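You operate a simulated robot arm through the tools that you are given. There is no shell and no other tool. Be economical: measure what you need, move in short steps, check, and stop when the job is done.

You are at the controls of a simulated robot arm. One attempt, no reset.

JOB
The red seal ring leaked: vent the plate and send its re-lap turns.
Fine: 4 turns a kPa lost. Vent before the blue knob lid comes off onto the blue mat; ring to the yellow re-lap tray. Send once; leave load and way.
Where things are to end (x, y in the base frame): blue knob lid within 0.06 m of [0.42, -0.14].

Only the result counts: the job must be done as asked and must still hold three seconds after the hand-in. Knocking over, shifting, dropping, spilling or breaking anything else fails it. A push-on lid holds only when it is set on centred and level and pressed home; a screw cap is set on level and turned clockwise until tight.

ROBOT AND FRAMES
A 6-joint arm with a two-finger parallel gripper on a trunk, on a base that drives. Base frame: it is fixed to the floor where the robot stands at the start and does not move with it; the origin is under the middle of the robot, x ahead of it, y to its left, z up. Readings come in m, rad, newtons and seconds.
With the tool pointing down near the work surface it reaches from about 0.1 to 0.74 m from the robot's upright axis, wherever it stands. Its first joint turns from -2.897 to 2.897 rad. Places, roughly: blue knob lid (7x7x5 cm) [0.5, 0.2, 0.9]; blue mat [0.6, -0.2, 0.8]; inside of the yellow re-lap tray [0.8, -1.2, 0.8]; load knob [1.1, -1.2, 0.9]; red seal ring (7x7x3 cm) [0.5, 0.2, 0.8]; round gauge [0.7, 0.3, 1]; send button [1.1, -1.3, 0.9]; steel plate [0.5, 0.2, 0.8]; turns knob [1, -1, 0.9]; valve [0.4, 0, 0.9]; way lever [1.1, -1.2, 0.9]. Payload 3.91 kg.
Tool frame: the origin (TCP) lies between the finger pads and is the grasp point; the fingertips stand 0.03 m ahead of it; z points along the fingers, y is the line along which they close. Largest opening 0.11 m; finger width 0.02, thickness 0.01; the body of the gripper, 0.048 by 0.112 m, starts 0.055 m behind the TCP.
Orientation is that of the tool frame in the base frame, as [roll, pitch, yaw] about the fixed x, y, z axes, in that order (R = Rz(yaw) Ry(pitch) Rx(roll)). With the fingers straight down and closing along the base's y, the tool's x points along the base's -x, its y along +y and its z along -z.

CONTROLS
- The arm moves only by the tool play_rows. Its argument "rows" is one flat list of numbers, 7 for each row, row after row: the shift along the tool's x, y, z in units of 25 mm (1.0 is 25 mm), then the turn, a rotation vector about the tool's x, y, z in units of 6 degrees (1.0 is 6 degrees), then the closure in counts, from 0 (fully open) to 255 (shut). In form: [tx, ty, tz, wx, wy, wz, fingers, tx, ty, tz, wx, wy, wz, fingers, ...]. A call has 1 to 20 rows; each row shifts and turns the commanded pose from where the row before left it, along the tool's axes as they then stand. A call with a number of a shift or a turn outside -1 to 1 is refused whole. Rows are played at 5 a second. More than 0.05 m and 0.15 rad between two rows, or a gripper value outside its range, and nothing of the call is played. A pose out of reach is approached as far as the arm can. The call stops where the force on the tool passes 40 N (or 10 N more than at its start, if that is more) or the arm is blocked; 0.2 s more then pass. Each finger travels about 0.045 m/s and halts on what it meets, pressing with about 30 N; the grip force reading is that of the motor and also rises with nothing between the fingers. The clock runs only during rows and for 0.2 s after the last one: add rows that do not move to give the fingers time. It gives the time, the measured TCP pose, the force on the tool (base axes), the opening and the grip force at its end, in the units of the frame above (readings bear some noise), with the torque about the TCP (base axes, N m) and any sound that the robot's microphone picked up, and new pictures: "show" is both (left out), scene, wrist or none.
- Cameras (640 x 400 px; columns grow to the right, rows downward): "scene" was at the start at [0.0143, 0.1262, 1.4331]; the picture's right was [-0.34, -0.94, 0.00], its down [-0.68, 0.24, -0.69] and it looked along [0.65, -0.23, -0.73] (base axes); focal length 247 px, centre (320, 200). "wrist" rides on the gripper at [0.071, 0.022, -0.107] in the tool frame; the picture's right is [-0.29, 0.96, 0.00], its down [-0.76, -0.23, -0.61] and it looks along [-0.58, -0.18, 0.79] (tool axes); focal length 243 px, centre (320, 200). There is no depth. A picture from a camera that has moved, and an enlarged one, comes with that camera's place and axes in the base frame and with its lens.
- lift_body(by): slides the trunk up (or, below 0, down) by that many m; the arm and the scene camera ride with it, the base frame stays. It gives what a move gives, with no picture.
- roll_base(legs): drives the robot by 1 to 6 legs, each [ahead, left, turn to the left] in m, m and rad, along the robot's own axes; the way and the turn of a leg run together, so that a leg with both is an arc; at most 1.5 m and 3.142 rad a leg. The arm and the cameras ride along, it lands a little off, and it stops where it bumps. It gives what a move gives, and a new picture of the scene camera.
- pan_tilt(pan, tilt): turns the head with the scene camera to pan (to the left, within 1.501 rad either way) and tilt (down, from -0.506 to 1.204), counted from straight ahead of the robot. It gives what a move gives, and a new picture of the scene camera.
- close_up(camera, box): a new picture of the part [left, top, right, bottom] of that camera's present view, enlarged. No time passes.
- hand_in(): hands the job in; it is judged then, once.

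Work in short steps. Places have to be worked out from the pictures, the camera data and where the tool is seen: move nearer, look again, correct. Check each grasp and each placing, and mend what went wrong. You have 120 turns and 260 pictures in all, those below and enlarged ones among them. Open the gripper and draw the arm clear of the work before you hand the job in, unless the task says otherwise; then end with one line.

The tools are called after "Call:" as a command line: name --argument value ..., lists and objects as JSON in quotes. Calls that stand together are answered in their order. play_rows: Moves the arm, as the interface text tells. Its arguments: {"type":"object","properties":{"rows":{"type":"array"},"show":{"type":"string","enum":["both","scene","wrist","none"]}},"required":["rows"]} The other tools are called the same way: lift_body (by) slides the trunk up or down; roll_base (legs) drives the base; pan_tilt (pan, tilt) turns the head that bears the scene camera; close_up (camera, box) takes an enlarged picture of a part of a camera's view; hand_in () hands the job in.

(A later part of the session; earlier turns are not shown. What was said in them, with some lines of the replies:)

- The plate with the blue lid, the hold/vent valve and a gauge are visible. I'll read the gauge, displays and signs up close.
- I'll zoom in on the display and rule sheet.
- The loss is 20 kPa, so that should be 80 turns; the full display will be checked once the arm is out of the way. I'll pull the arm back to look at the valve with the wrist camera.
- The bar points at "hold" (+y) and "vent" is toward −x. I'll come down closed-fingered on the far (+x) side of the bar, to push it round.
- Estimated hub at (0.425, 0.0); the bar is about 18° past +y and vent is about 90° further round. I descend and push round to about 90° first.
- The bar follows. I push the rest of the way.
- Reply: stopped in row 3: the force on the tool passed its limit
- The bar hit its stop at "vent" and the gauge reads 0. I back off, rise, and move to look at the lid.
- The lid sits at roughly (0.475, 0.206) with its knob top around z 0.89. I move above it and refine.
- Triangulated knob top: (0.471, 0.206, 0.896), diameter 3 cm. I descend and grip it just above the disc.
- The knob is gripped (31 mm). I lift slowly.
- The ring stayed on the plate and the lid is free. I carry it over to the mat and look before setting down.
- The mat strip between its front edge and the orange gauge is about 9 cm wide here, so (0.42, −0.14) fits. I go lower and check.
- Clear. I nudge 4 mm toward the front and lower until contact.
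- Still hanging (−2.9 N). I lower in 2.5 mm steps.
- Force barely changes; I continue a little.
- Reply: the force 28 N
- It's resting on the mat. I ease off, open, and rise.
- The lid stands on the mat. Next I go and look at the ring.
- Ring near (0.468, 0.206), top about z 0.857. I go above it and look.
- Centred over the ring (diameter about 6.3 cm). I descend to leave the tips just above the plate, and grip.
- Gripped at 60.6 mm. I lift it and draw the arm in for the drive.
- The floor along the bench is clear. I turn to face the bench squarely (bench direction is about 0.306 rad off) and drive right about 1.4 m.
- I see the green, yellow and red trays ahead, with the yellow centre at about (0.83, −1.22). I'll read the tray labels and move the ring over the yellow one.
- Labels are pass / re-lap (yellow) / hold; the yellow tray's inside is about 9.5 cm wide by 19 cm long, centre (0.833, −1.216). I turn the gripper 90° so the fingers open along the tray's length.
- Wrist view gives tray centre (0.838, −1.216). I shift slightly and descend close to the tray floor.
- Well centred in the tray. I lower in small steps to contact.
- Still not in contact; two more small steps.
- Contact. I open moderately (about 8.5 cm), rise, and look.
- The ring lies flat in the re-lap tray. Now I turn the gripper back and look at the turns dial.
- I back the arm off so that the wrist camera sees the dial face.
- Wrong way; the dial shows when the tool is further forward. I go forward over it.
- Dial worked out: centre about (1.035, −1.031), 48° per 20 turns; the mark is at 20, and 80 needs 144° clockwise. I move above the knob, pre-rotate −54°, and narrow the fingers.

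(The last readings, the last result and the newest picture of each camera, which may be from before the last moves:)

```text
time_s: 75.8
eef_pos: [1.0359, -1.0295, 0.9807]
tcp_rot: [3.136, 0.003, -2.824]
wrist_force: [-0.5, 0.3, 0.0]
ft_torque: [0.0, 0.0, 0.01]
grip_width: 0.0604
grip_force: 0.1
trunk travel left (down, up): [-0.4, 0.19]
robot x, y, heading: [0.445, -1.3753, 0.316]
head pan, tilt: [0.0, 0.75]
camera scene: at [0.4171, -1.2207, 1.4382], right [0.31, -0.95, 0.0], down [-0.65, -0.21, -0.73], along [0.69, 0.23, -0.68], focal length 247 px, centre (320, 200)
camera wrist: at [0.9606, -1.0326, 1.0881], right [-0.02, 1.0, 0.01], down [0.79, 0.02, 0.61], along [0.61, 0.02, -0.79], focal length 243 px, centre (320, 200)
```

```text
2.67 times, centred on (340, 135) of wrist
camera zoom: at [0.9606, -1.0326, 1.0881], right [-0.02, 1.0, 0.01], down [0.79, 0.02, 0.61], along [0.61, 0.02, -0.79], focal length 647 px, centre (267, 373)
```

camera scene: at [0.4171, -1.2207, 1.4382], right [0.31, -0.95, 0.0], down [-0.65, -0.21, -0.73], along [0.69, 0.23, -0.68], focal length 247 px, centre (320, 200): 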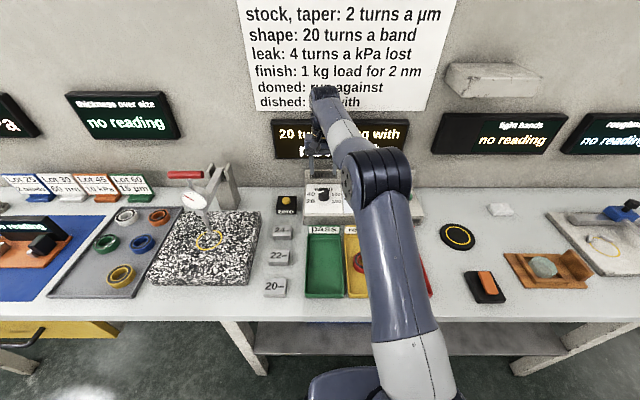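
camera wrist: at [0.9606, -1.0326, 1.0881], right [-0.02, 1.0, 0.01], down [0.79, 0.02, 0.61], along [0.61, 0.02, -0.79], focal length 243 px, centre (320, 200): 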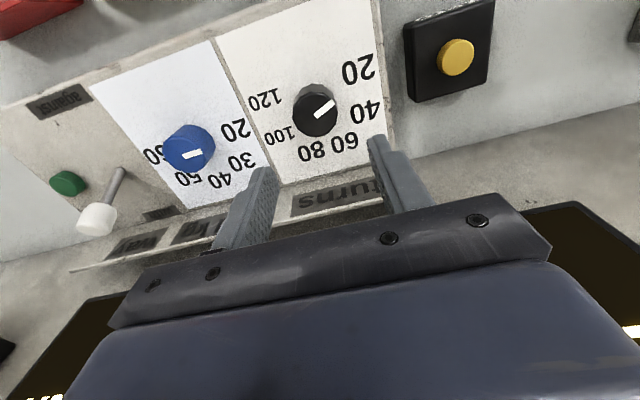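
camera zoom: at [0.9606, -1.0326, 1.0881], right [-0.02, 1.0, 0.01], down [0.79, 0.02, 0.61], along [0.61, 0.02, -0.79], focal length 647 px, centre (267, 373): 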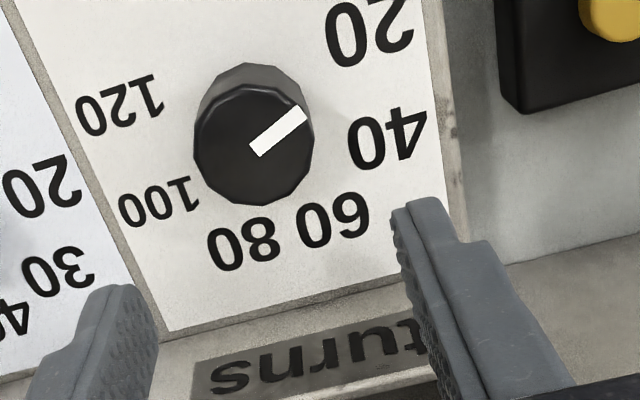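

Refined: knob (1.029, −1.034), top z 0.886; labels sit at 45° spacing, so 80 is 135° clockwise. I shift, pre-rotate −45°, descend and grip.

Call:
play_rows --rows '[0.32, -0.08, 0, 0, 0, 0, 116, 0, 0, 0, 0, 0, -0.94, 116, 0, 0, 0, 0, 0, -0.94, 116, 0, 0, 0, 0, 0, -0.94, 116, 0, 0, 0, 0, 0, -0.94, 116, 0, 0, 0, 0, 0, -0.94, 116, 0, 0, 0, 0, 0, -0.94, 116, 0, 0, 0, 0, 0, -0.94, 116, 0, 0, 0, 0, 0, -0.94, 116, 0, 0, 1, 0, 0, 0, 116, 0, 0, 1, 0, 0, 0, 116, 0, 0, 0.8, 0, 0, 0, 116, 0, 0, 0.7, 0, 0, 0, 116, 0, 0, 0, 0, 0, 0, 116]'

Call:
close_up --camera "wrist" --box '[220, 60, 460, 210]'

```text
time_s: 78.8
eef_pos: [1.0281, -1.0332, 0.8931]
tcp_rot: [3.14, 0.006, -2.036]
wrist_force: [-0.1, 0.7, 0.2]
ft_torque: [0.0, 0.03, 0.01]
grip_width: 0.0603
grip_force: 0.0
trunk travel left (down, up): [-0.4, 0.19]
robot x, y, heading: [0.4416, -1.3709, 0.318]
head pan, tilt: [0.0, 0.75]
camera scene: at [0.4171, -1.2207, 1.4382], right [0.31, -0.95, 0.0], down [-0.65, -0.21, -0.73], along [0.69, 0.23, -0.68], focal length 247 px, centre (320, 200)
camera wrist: at [0.9772, -1.0888, 0.9995], right [-0.73, 0.69, 0.0], down [0.55, 0.57, 0.61], along [0.42, 0.44, -0.79], focal length 243 px, centre (320, 200)
```

scene: 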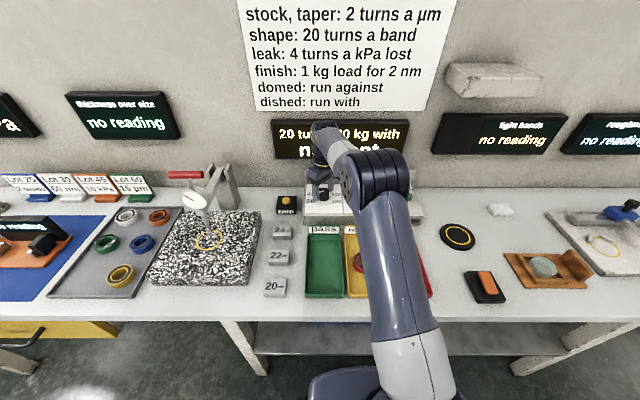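
wrist: 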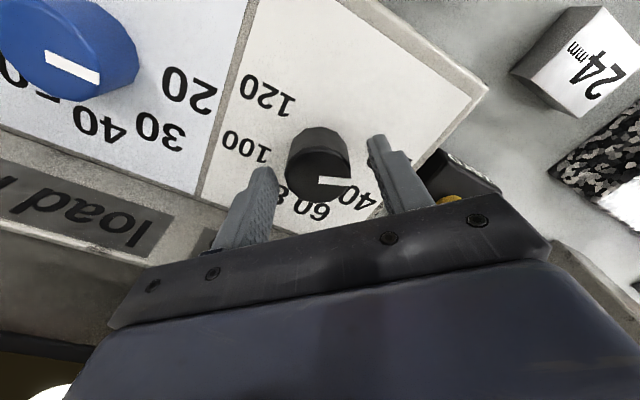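

```text
2.67 times, centred on (340, 135) of wrist
camera zoom: at [0.9772, -1.0888, 0.9995], right [-0.73, 0.69, 0.0], down [0.55, 0.57, 0.61], along [0.42, 0.44, -0.79], focal length 647 px, centre (267, 373)
```

zoom: 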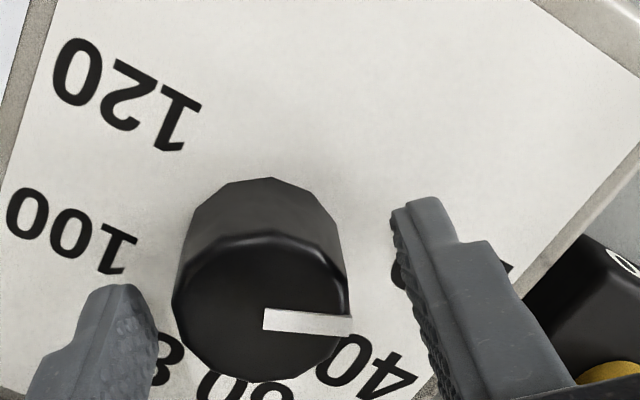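

Nearly centred; I shift 5 mm and grip the knob.

Call:
play_rows --rows '[0.2, -0.03, 0, 0, 0, 0, 116, 0, 0, 0, 0, 0, 0, 255, 0, 0, 0, 0, 0, 0, 255, 0, 0, 0, 0, 0, 0, 255, 0, 0, 0, 0, 0, 0, 255]' --show "wrist"

```text
time_s: 80.0
eef_pos: [1.027, -1.038, 0.8925]
tcp_rot: [-3.141, 0.005, -2.037]
wrist_force: [3.0, -1.4, -2.8]
ft_torque: [0.04, -0.75, 0.0]
grip_width: 0.0394
grip_force: 45.0
trunk travel left (down, up): [-0.4, 0.19]
robot x, y, heading: [0.4435, -1.3717, 0.32]
head pan, tilt: [0.0, 0.75]
camera wrist: at [0.9758, -1.0944, 0.9999], right [-0.73, 0.69, 0.0], down [0.55, 0.57, 0.61], along [0.42, 0.44, -0.79], focal length 243 px, centre (320, 200)
```

wrist: 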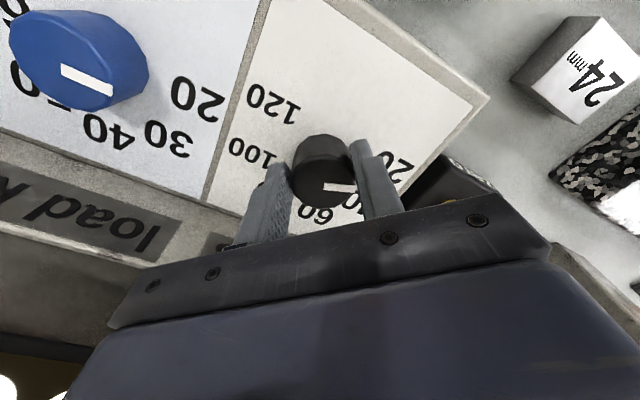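

Gripped (39 mm). I turn clockwise 48° and check the display.

Call:
play_rows --rows '[0, 0, 0, 0, 0, 1, 255, 0, 0, 0, 0, 0, 1, 255, 0, 0, 0, 0, 0, 1, 255, 0, 0, 0, 0, 0, 1, 255, 0, 0, 0, 0, 0, 1, 255, 0, 0, 0, 0, 0, 1, 255, 0, 0, 0, 0, 0, 1, 255, 0, 0, 0, 0, 0, 0.5, 255, 0, 0, 0, 0, 0, 0, 255]'

Call:
close_up --camera "scene" --box '[260, 110, 420, 210]'

```text
time_s: 82.0
eef_pos: [1.0233, -1.0358, 0.8936]
tcp_rot: [3.137, 0.004, -2.819]
wrist_force: [-19.6, 25.2, 3.1]
ft_torque: [0.03, -0.36, 0.2]
grip_width: 0.0395
grip_force: 44.9
trunk travel left (down, up): [-0.4, 0.19]
robot x, y, heading: [0.4433, -1.3669, 0.313]
head pan, tilt: [0.0, 0.75]
camera scene: at [0.4145, -1.2183, 1.4379], right [0.31, -0.95, 0.0], down [-0.65, -0.21, -0.73], along [0.7, 0.23, -0.68], focal length 247 px, centre (320, 200)
camera wrist: at [0.9497, -1.039, 1.0002], right [-0.03, 1.0, 0.01], down [0.79, 0.02, 0.61], along [0.61, 0.02, -0.79], focal length 243 px, centre (320, 200)
```

scene: 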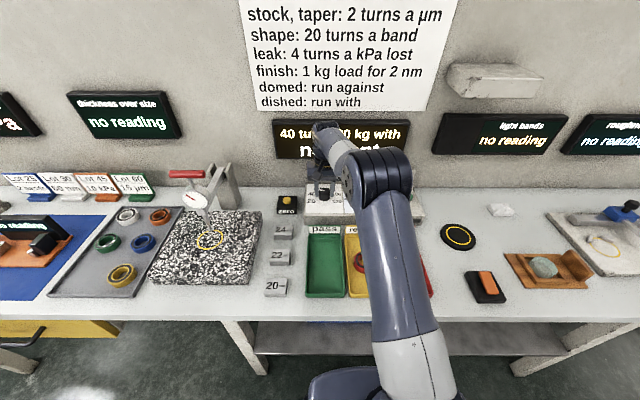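
wrist: 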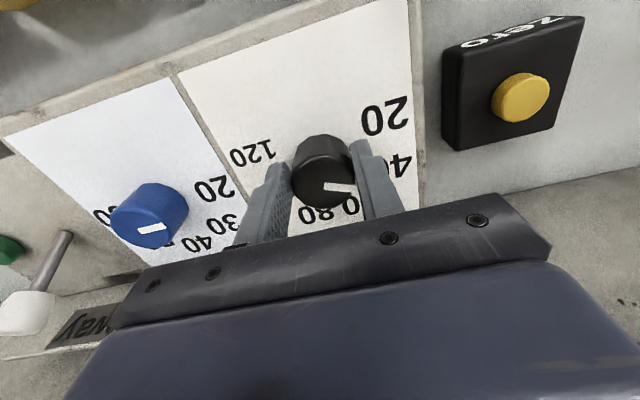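

```text
4.00 times, centred on (340, 160) of scene
camera zoom: at [0.4145, -1.2183, 1.4379], right [0.31, -0.95, 0.0], down [-0.65, -0.21, -0.73], along [0.7, 0.23, -0.68], focal length 990 px, centre (240, 360)
```

zoom: 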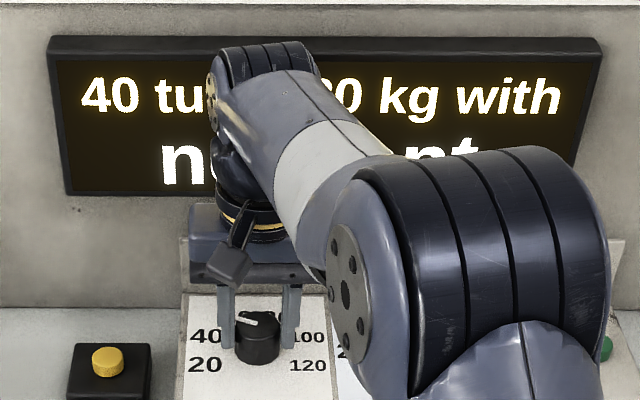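

Display reads 40, some side load. I correct the centre a few mm and turn another 45°.

Call:
play_rows --rows '[0.11, 0.16, 0, 0, 0, 0, 255, 0, 0, 0, 0, 0, 0, 255]' --show "none"

```text
time_s: 82.6
eef_pos: [1.0227, -1.0357, 0.8925]
tcp_rot: [3.136, 0.007, -2.823]
wrist_force: [1.8, 21.1, 5.8]
ft_torque: [0.54, 0.28, 0.13]
grip_width: 0.0395
grip_force: 45.1
trunk travel left (down, up): [-0.4, 0.19]
robot x, y, heading: [0.4468, -1.3729, 0.318]
head pan, tilt: [0.0, 0.75]
```

Call:
play_rows --rows '[-0.03, 0.12, 0, 0, 0, 0, 255, 0, 0, 0, 0, 0, 1, 255, 0, 0, 0, 0, 0, 1, 255, 0, 0, 0, 0, 0, 1, 255, 0, 0, 0, 0, 0, 1, 255, 0, 0, 0, 0, 0, 0, 255]' --show "none"

```text
time_s: 84.0
eef_pos: [1.0228, -1.0333, 0.8943]
tcp_rot: [3.136, 0.002, 3.045]
wrist_force: [10.5, 5.5, 7.1]
ft_torque: [-0.72, -0.55, 0.03]
grip_width: 0.0394
grip_force: 45.0
trunk travel left (down, up): [-0.4, 0.19]
robot x, y, heading: [0.4401, -1.3728, 0.314]
head pan, tilt: [0.0, 0.75]
```

Call:
play_rows --rows '[-0.06, 0.04, 0, 0, 0, 0, 255, 0, 0, 0, 0, 0, 1, 255, 0, 0, 0, 0, 0, 1, 255, 0, 0, 0, 0, 0, 1, 255, 0, 0, 0, 0, 0, 1, 255, 0, 0, 0, 0, 0, 0, 255]'

Call:
close_up --camera "scene" --box '[260, 110, 420, 210]'

```text
time_s: 85.4
eef_pos: [1.0235, -1.03, 0.8931]
tcp_rot: [3.135, -0.001, 2.623]
wrist_force: [4.8, 17.9, 9.7]
ft_torque: [-0.23, -0.46, 0.14]
grip_width: 0.0393
grip_force: 44.9
trunk travel left (down, up): [-0.4, 0.19]
robot x, y, heading: [0.4439, -1.3752, 0.31]
head pan, tilt: [0.0, 0.75]
camera scene: at [0.4166, -1.2193, 1.4381], right [0.31, -0.95, 0.0], down [-0.65, -0.21, -0.73], along [0.69, 0.23, -0.68], focal length 247 px, centre (320, 200)
camera wrist: at [0.973, -0.9778, 1.0003], right [0.73, 0.69, 0.01], down [0.54, -0.58, 0.61], along [0.42, -0.44, -0.8], focal length 243 px, centre (320, 200)
```

scene: 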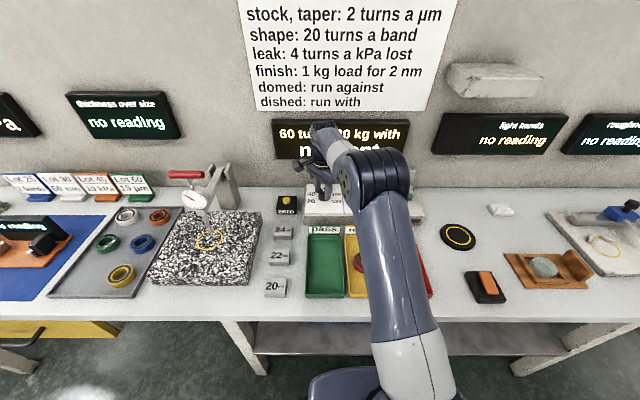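
wrist: 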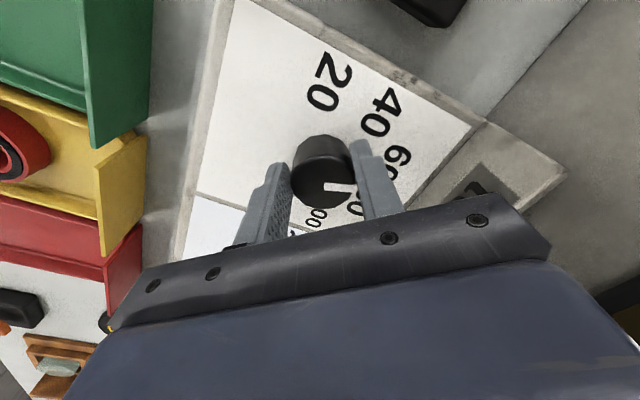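

```text
4.00 times, centred on (340, 160) of scene
camera zoom: at [0.4166, -1.2193, 1.4381], right [0.31, -0.95, 0.0], down [-0.65, -0.21, -0.73], along [0.69, 0.23, -0.68], focal length 990 px, centre (240, 360)
```

zoom: 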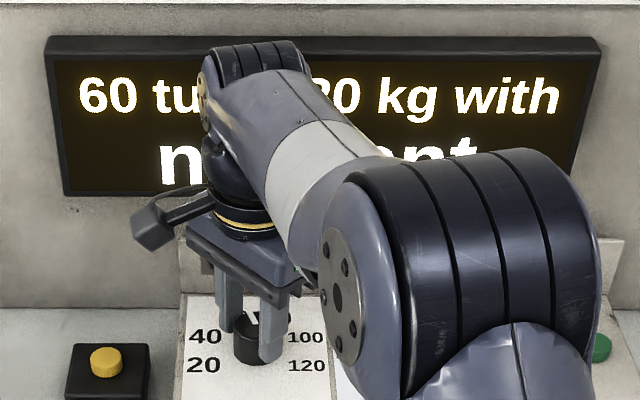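

60 at 93°. Another 42° with a small centring correction.

Call:
play_rows --rows '[0.03, 0.1, 0, 0, 0, 0, 255, 0, 0, 0, 0, 0, 1, 255, 0, 0, 0, 0, 0, 1, 255, 0, 0, 0, 0, 0, 1, 255, 0, 0, 0, 0, 0, 1, 255, 0, 0, 0, 0, 0, 0, 255]' --show "none"

```text
time_s: 86.8
eef_pos: [1.0261, -1.0284, 0.8912]
tcp_rot: [3.134, -0.003, 2.204]
wrist_force: [15.6, 23.0, 14.6]
ft_torque: [-0.69, -0.54, 0.22]
grip_width: 0.0394
grip_force: 44.8
trunk travel left (down, up): [-0.4, 0.19]
robot x, y, heading: [0.439, -1.3713, 0.317]
head pan, tilt: [0.0, 0.75]
```

Call:
play_rows --rows '[0.05, 0.14, -0.05, 0, 0, 0, 255, 0, 0, 0, 0, 0, 1, 255, 0, 0, 0, 0, 0, 1, 255, 0, 0, 0, 0, 0, 1, 255, 0, 0, 0, 0, 0, 0, 255]'

Call:
close_up --camera "scene" --box '[260, 110, 420, 210]'

Call:
close_up --camera "wrist" --box '[220, 60, 460, 210]'

```text
time_s: 88.0
eef_pos: [1.0285, -1.0273, 0.8924]
tcp_rot: [3.14, -0.003, 1.89]
wrist_force: [7.1, 7.0, 1.8]
ft_torque: [-0.07, 0.01, 0.06]
grip_width: 0.0393
grip_force: 45.3
trunk travel left (down, up): [-0.4, 0.19]
robot x, y, heading: [0.445, -1.3718, 0.317]
head pan, tilt: [0.0, 0.75]
camera scene: at [0.4177, -1.2201, 1.438], right [0.31, -0.95, 0.0], down [-0.65, -0.21, -0.73], along [0.69, 0.23, -0.68], focal length 247 px, centre (320, 200)
camera wrist: at [1.0264, -0.9541, 1.0002], right [1.0, 0.02, 0.0], down [0.02, -0.8, 0.61], along [0.01, -0.6, -0.8], focal length 243 px, centre (320, 200)
```

scene: 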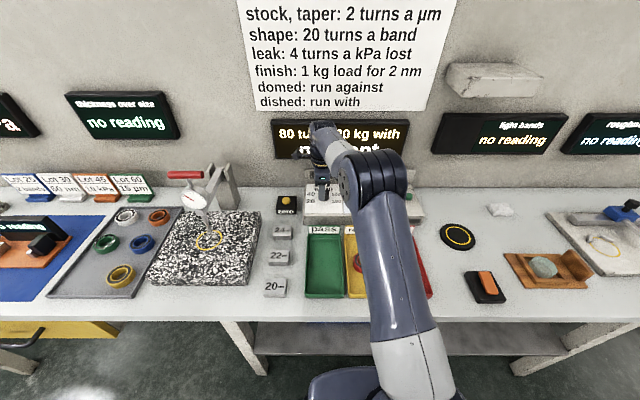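
wrist: 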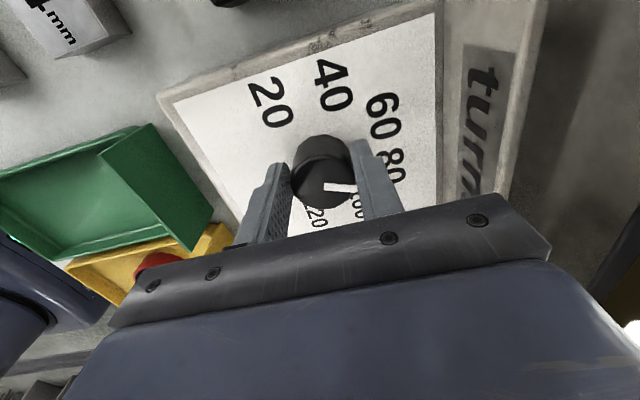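

```text
4.00 times, centred on (340, 160) of scene
camera zoom: at [0.4177, -1.2201, 1.438], right [0.31, -0.95, 0.0], down [-0.65, -0.21, -0.73], along [0.69, 0.23, -0.68], focal length 990 px, centre (240, 360)
```

zoom: 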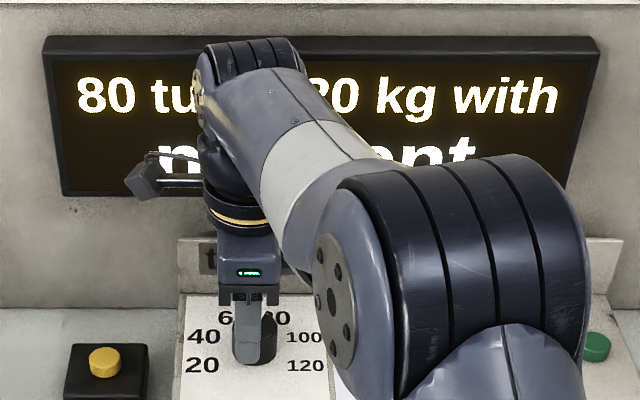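

```text
2.67 times, centred on (340, 135) of wrist
camera zoom: at [1.0264, -0.9541, 1.0002], right [1.0, 0.02, 0.0], down [0.02, -0.8, 0.61], along [0.01, -0.6, -0.8], focal length 647 px, centre (267, 373)
```

zoom: 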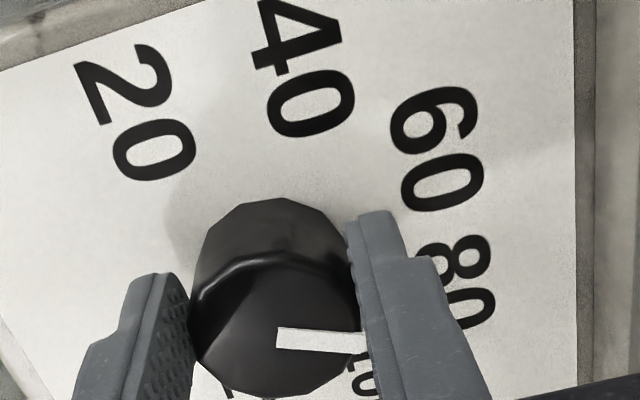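

Display shows 80. I release and rise clear of the knob.

Call:
play_rows --rows '[0, 0, 0, 0, 0, 0, 116, 0, 0, 0, 0, 0, 0, 116, 0, 0, 0, 0, 0, 0, 116, 0, 0, -0.5, 0, 0, 0, 116, 0, 0, -1, 0, 0, 0, 116, 0, 0, -1, 0, 0, 0, 116, 0, 0, -1, 0, 0, 0, 116, 0, 0, -1, 0, 0, 0, 116, 0, 0, -1, 0, 0, 0, 255, 0, 0, 0, 0, 0, 0, 255, 0, 0, 0, 0, 0, 0, 255, 0, 0, 0, 0, 0, 0, 255]'

Call:
close_up --camera "scene" --box '[260, 110, 420, 210]'

```text
time_s: 90.6
eef_pos: [1.0267, -1.0268, 1.031]
tcp_rot: [3.139, -0.005, 1.891]
wrist_force: [-0.5, 0.5, 0.0]
ft_torque: [-0.01, 0.01, 0.0]
grip_width: 0.0
grip_force: 27.8
trunk travel left (down, up): [-0.4, 0.19]
robot x, y, heading: [0.4395, -1.3725, 0.32]
head pan, tilt: [0.0, 0.75]
camera scene: at [0.417, -1.2208, 1.4382], right [0.31, -0.95, 0.0], down [-0.65, -0.21, -0.73], along [0.69, 0.23, -0.68], focal length 247 px, centre (320, 200)
camera wrist: at [1.0258, -0.9544, 1.1388], right [1.0, 0.03, 0.0], down [0.02, -0.8, 0.6], along [0.02, -0.6, -0.8], focal length 243 px, centre (320, 200)
```

scene: 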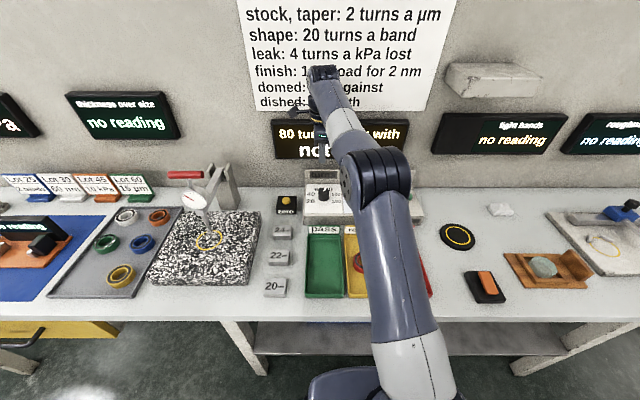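
wrist: 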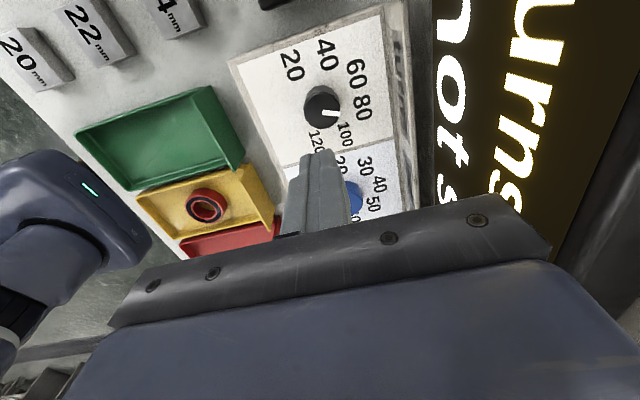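

```text
4.00 times, centred on (340, 160) of scene
camera zoom: at [0.417, -1.2208, 1.4382], right [0.31, -0.95, 0.0], down [-0.65, -0.21, -0.73], along [0.69, 0.23, -0.68], focal length 990 px, centre (240, 360)
```

zoom: 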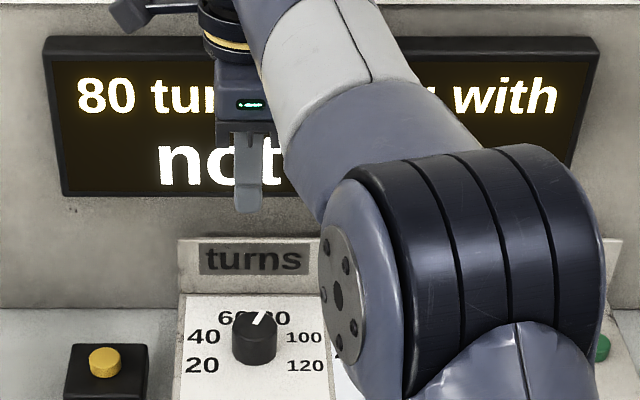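

The dial holds at 80. The send button triangulates to (1.115, −1.307, ~0.862), with the way lever's knob at (1.12, −1.244, 0.91). I move above the button with closed fingers.

Call:
play_rows --rows '[-0.978, -0.016, 0, 0, 0, 0, 255, -0.978, -0.016, 0, 0, 0, 0, 255, -0.978, -0.016, 0, 0, 0, 0, 255, -0.978, -0.016, 0, 0, 0, 0, 255, -0.978, -0.016, 0, 0, 0, 0, 255, -0.978, -0.016, 0, 0, 0, 0, 255, -0.978, -0.016, 0, 0, 0, 0, 255, -0.978, -0.016, 0, 0, 0, 0, 255, -0.978, -0.016, 0, 0, 0, 0, 255, -0.978, -0.016, 0, 0, 0, 0, 255, -0.978, -0.016, 0, 0, 0, 0, 255, -0.978, -0.016, 0, 0, 0, 0, 255, 0, 0, 0, 0, 0, 0, 255]'

Call:
close_up --camera "wrist" --box '[200, 40, 440, 190]'

Call:
close_up --camera "scene" --box '[320, 110, 480, 240]'

```text
time_s: 93.4
eef_pos: [1.1156, -1.3081, 1.0311]
tcp_rot: [3.138, -0.004, 1.892]
wrist_force: [0.6, -0.4, 0.1]
ft_torque: [0.0, -0.03, -0.01]
grip_width: 0.0
grip_force: 30.5
trunk travel left (down, up): [-0.4, 0.19]
robot x, y, heading: [0.44, -1.3743, 0.318]
head pan, tilt: [0.0, 0.75]
camera scene: at [0.4171, -1.221, 1.4382], right [0.31, -0.95, 0.0], down [-0.65, -0.21, -0.73], along [0.69, 0.23, -0.68], focal length 247 px, centre (320, 200)
camera wrist: at [1.1134, -1.2347, 1.1388], right [1.0, 0.03, 0.0], down [0.02, -0.8, 0.6], along [0.02, -0.6, -0.8], focal length 243 px, centre (320, 200)
```

scene: 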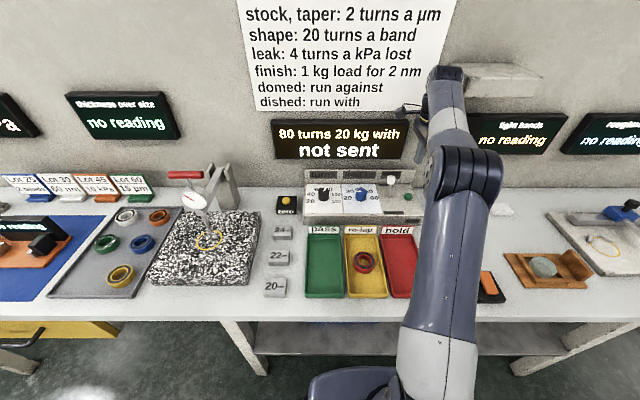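
wrist: 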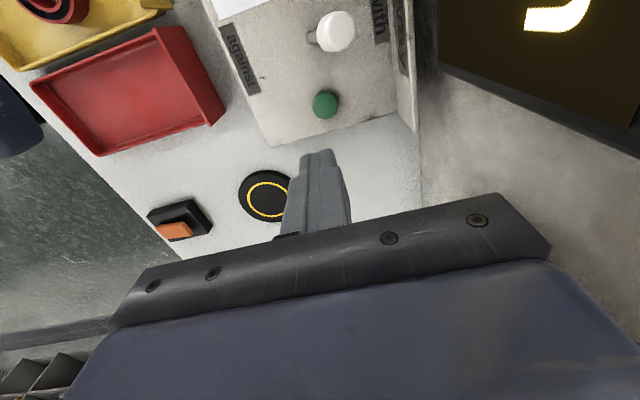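

```text
2.67 times, centred on (320, 115) of wrist
camera zoom: at [1.1134, -1.2347, 1.1388], right [1.0, 0.03, 0.0], down [0.02, -0.8, 0.6], along [0.02, -0.6, -0.8], focal length 647 px, centre (320, 427)
```

zoom: 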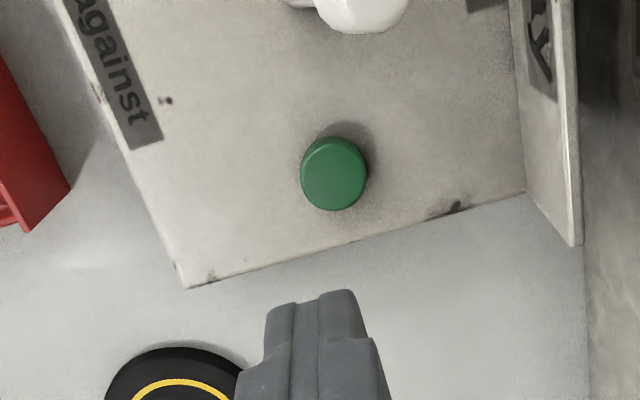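

```text
3.08 times, centred on (400, 175) of scene
camera zoom: at [0.4171, -1.221, 1.4382], right [0.31, -0.95, 0.0], down [-0.65, -0.21, -0.73], along [0.69, 0.23, -0.68], focal length 761 px, centre (74, 277)
```

zoom: 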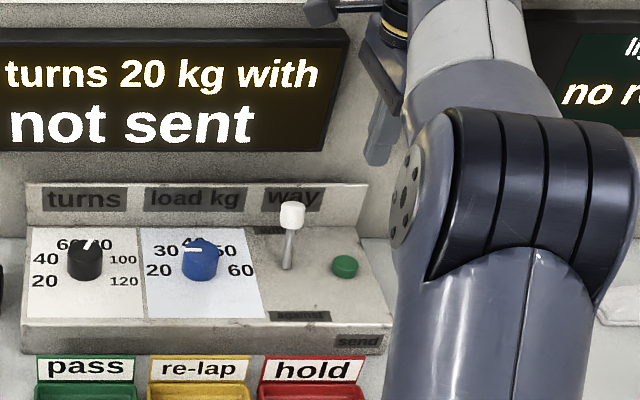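

Aligned within a few mm. I descend to about 1.3 cm above the button and check.

Call:
play_rows --rows '[-0.07, 0.08, 1, 0, 0, 0, 255, 0, 0, 1, 0, 0, 0, 255, 0, 0, 1, 0, 0, 0, 255, 0, 0, 1, 0, 0, 0, 255, 0, 0, 1, 0, 0, 0, 255, 0, 0, 0, 0, 0, 0, 255]'

Call:
close_up --camera "wrist" --box '[200, 40, 440, 190]'

```text
time_s: 94.8
eef_pos: [1.1172, -1.3078, 0.906]
tcp_rot: [3.138, -0.005, 1.893]
wrist_force: [1.0, 0.5, 0.6]
ft_torque: [0.0, 0.01, -0.02]
grip_width: 0.0
grip_force: 30.3
trunk travel left (down, up): [-0.4, 0.19]
robot x, y, heading: [0.4428, -1.3731, 0.324]
head pan, tilt: [0.0, 0.75]
camera scene: at [0.4172, -1.2208, 1.4382], right [0.31, -0.95, 0.0], down [-0.65, -0.21, -0.73], along [0.69, 0.23, -0.68], focal length 247 px, centre (320, 200)
camera wrist: at [1.1154, -1.2351, 1.0129], right [1.0, 0.03, 0.0], down [0.02, -0.8, 0.6], along [0.02, -0.6, -0.8], focal length 243 px, centre (320, 200)
```

scene: 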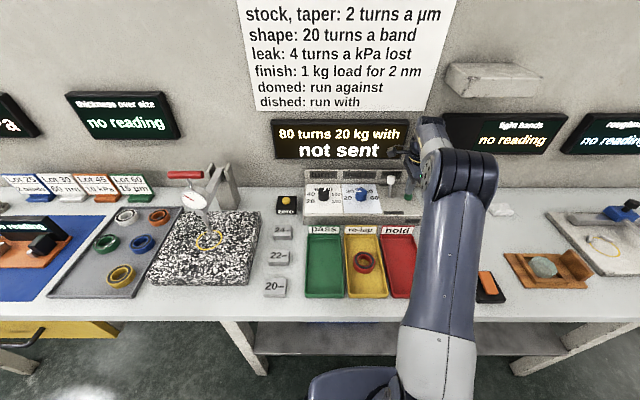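
wrist: 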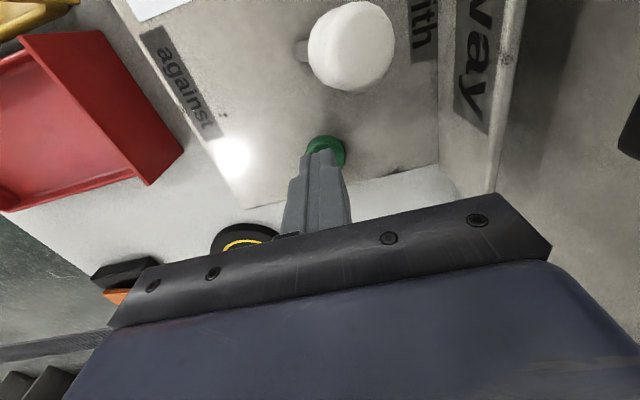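

```text
2.67 times, centred on (320, 115) of wrist
camera zoom: at [1.1154, -1.2351, 1.0129], right [1.0, 0.03, 0.0], down [0.02, -0.8, 0.6], along [0.02, -0.6, -0.8], focal length 647 px, centre (320, 427)
```

zoom: 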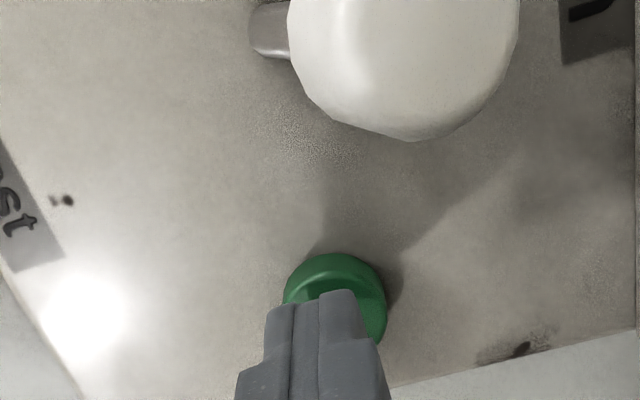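

Finger is over the button, 4 mm shy in x. I correct and press gradually.

Call:
play_rows --rows '[-0.05, 0.15, 0.2, 0, 0, 0, 255, 0, 0, 0.2, 0, 0, 0, 255, 0, 0, 0.15, 0, 0, 0, 255, 0, 0, 0, 0, 0, 0, 255]' --show "scene"

```text
time_s: 95.8
eef_pos: [1.121, -1.3073, 0.8902]
tcp_rot: [3.137, -0.006, 1.891]
wrist_force: [0.2, 1.6, 1.3]
ft_torque: [-0.01, 0.01, -0.02]
grip_width: 0.0001
grip_force: 30.3
trunk travel left (down, up): [-0.4, 0.19]
robot x, y, heading: [0.4473, -1.3713, 0.318]
head pan, tilt: [0.0, 0.75]
camera scene: at [0.4169, -1.2208, 1.4382], right [0.31, -0.95, 0.0], down [-0.65, -0.21, -0.73], along [0.69, 0.23, -0.68], focal length 247 px, centre (320, 200)
```

scene: 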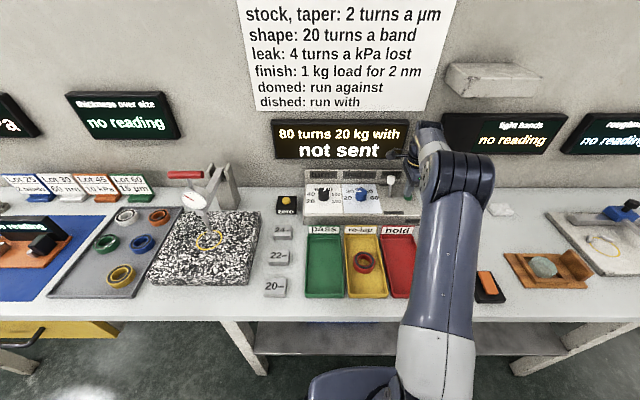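

Not pressed yet; I continue down in small steps.

Call:
play_rows --rows '[0, 0, 0.1, 0, 0, 0, 255, 0, 0, 0.1, 0, 0, 0, 255, 0, 0, 0, 0, 0, 0, 255]' --show "scene"

```text
time_s: 96.6
eef_pos: [1.1216, -1.3073, 0.8866]
tcp_rot: [3.14, -0.005, 1.892]
wrist_force: [-1.5, 0.1, 5.3]
ft_torque: [0.05, -0.02, 0.0]
grip_width: 0.0001
grip_force: 30.4
trunk travel left (down, up): [-0.4, 0.19]
robot x, y, heading: [0.4437, -1.3727, 0.316]
head pan, tilt: [0.0, 0.75]
heard: click
camera scene: at [0.4166, -1.2208, 1.4383], right [0.31, -0.95, 0.0], down [-0.65, -0.21, -0.73], along [0.69, 0.23, -0.68], focal length 247 px, centre (320, 200)
```

scene: 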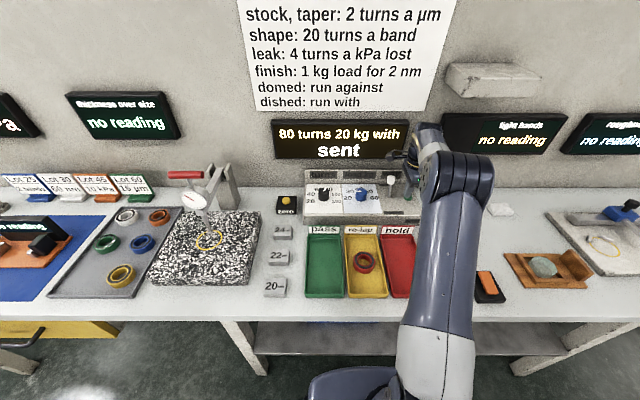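

A click, and the display says "80 turns 20 kg with – sent". I lift off, open the fingers, draw back and check everything.

Call:
play_rows --rows '[0, 0, -1, 0, 0, 0, 255, 0, 0, -1, 0, 0, 0, 255, 0, 0, -1, 0, 0, 0, 255, 0, 0, -1, 0, 0, 0, 255, 0, 0, -1, 0, 0, 0, 255, 0, 0, -1, 0, 0, 0, 255, 0, 0, -1, 0, 0, 0, 255, 0, -1, -1, 0, 0, 0, 0, 0, -1, 0, 0, 0, 0, 0, 0, -1, 0, 0, 0, 0, 0, 0, -1, 0, 0, 0, 0, 0, 0, -1, 0, 0, 0, 0, 0, 0, -1, 0, 0, 0, 0, 0, 0, -1, 0, 0, 0, 0, 0, 0, -1, 0, 0, 0, 0, 0, 0, -1, 0, 0, 0, 0, 0, 0, 0, 0, 0, 0, 0, 0]'

Call:
close_up --camera "scene" --box '[250, 110, 450, 310]'

Call:
pan_tilt --pan 1.0 --tilt 0.5

Call:
close_up --camera "scene" --box '[160, 100, 480, 300]'

```text
time_s: 100.2
eef_pos: [0.9087, -1.3776, 1.086]
tcp_rot: [3.139, -0.005, 1.891]
wrist_force: [0.5, 0.1, 1.0]
ft_torque: [-0.02, 0.0, 0.0]
grip_width: 0.1098
grip_force: 0.1
trunk travel left (down, up): [-0.4, 0.19]
robot x, y, heading: [0.4429, -1.3734, 0.318]
head pan, tilt: [0.0, 0.75]
camera scene: at [0.4167, -1.2209, 1.4382], right [0.31, -0.95, 0.0], down [-0.65, -0.21, -0.73], along [0.69, 0.23, -0.68], focal length 247 px, centre (320, 200)
camera wrist: at [0.9065, -1.3049, 1.1942], right [1.0, 0.03, 0.0], down [0.02, -0.8, 0.6], along [0.02, -0.6, -0.8], focal length 243 px, centre (320, 200)
```

scene: 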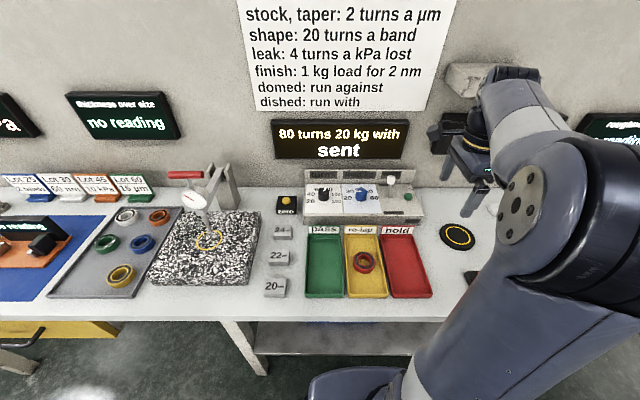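
wrist: 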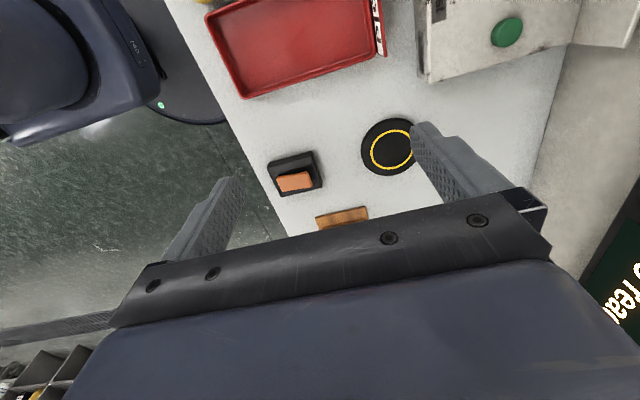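

```text
2.00 times, centred on (350, 210) of scene
camera zoom: at [0.4167, -1.2209, 1.4382], right [0.31, -0.95, 0.0], down [-0.65, -0.21, -0.73], along [0.69, 0.23, -0.68], focal length 495 px, centre (260, 180)
```

zoom: 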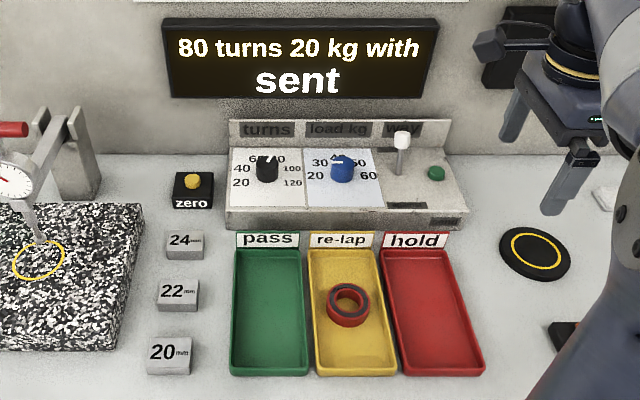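

```text
time_s: 101.4
eef_pos: [0.9076, -1.3786, 1.0857]
tcp_rot: [3.137, -0.005, 1.89]
wrist_force: [-0.5, -0.5, 0.0]
ft_torque: [0.04, 0.02, -0.02]
grip_width: 0.11
grip_force: 0.1
trunk travel left (down, up): [-0.4, 0.19]
robot x, y, heading: [0.4461, -1.3752, 0.316]
head pan, tilt: [1.0, 0.499]
camera scene: at [0.3611, -1.1587, 1.4602], right [0.97, -0.25, 0.0], down [-0.12, -0.46, -0.88], along [0.22, 0.85, -0.48], focal length 247 px, centre (320, 200)
```

scene: 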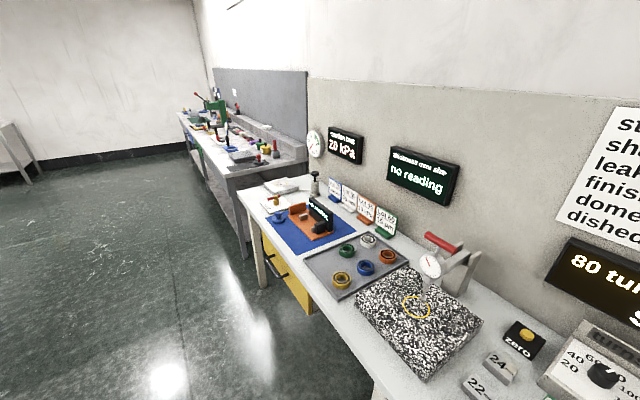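

```text
2.00 times, centred on (320, 200) of scene
camera zoom: at [0.3611, -1.1587, 1.4602], right [0.97, -0.25, 0.0], down [-0.12, -0.46, -0.88], along [0.22, 0.85, -0.48], focal length 495 px, centre (320, 200)
```

zoom: 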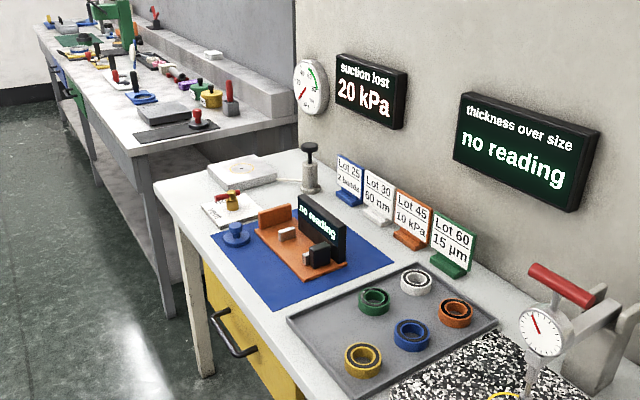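

The lid is on the mat, the valve is at vent, the ring is in the re-lap tray, 80 turns are sent with load and way unchanged, and the arm is clear. Handing in.

Call:
hand_in

```text
The job is handed in.
```

The plate is vented, the blue lid is on its mat, the red ring is in the yellow re-lap tray, and 80 turns (20 kPa lost × 4) were sent once with load and way left as they were.
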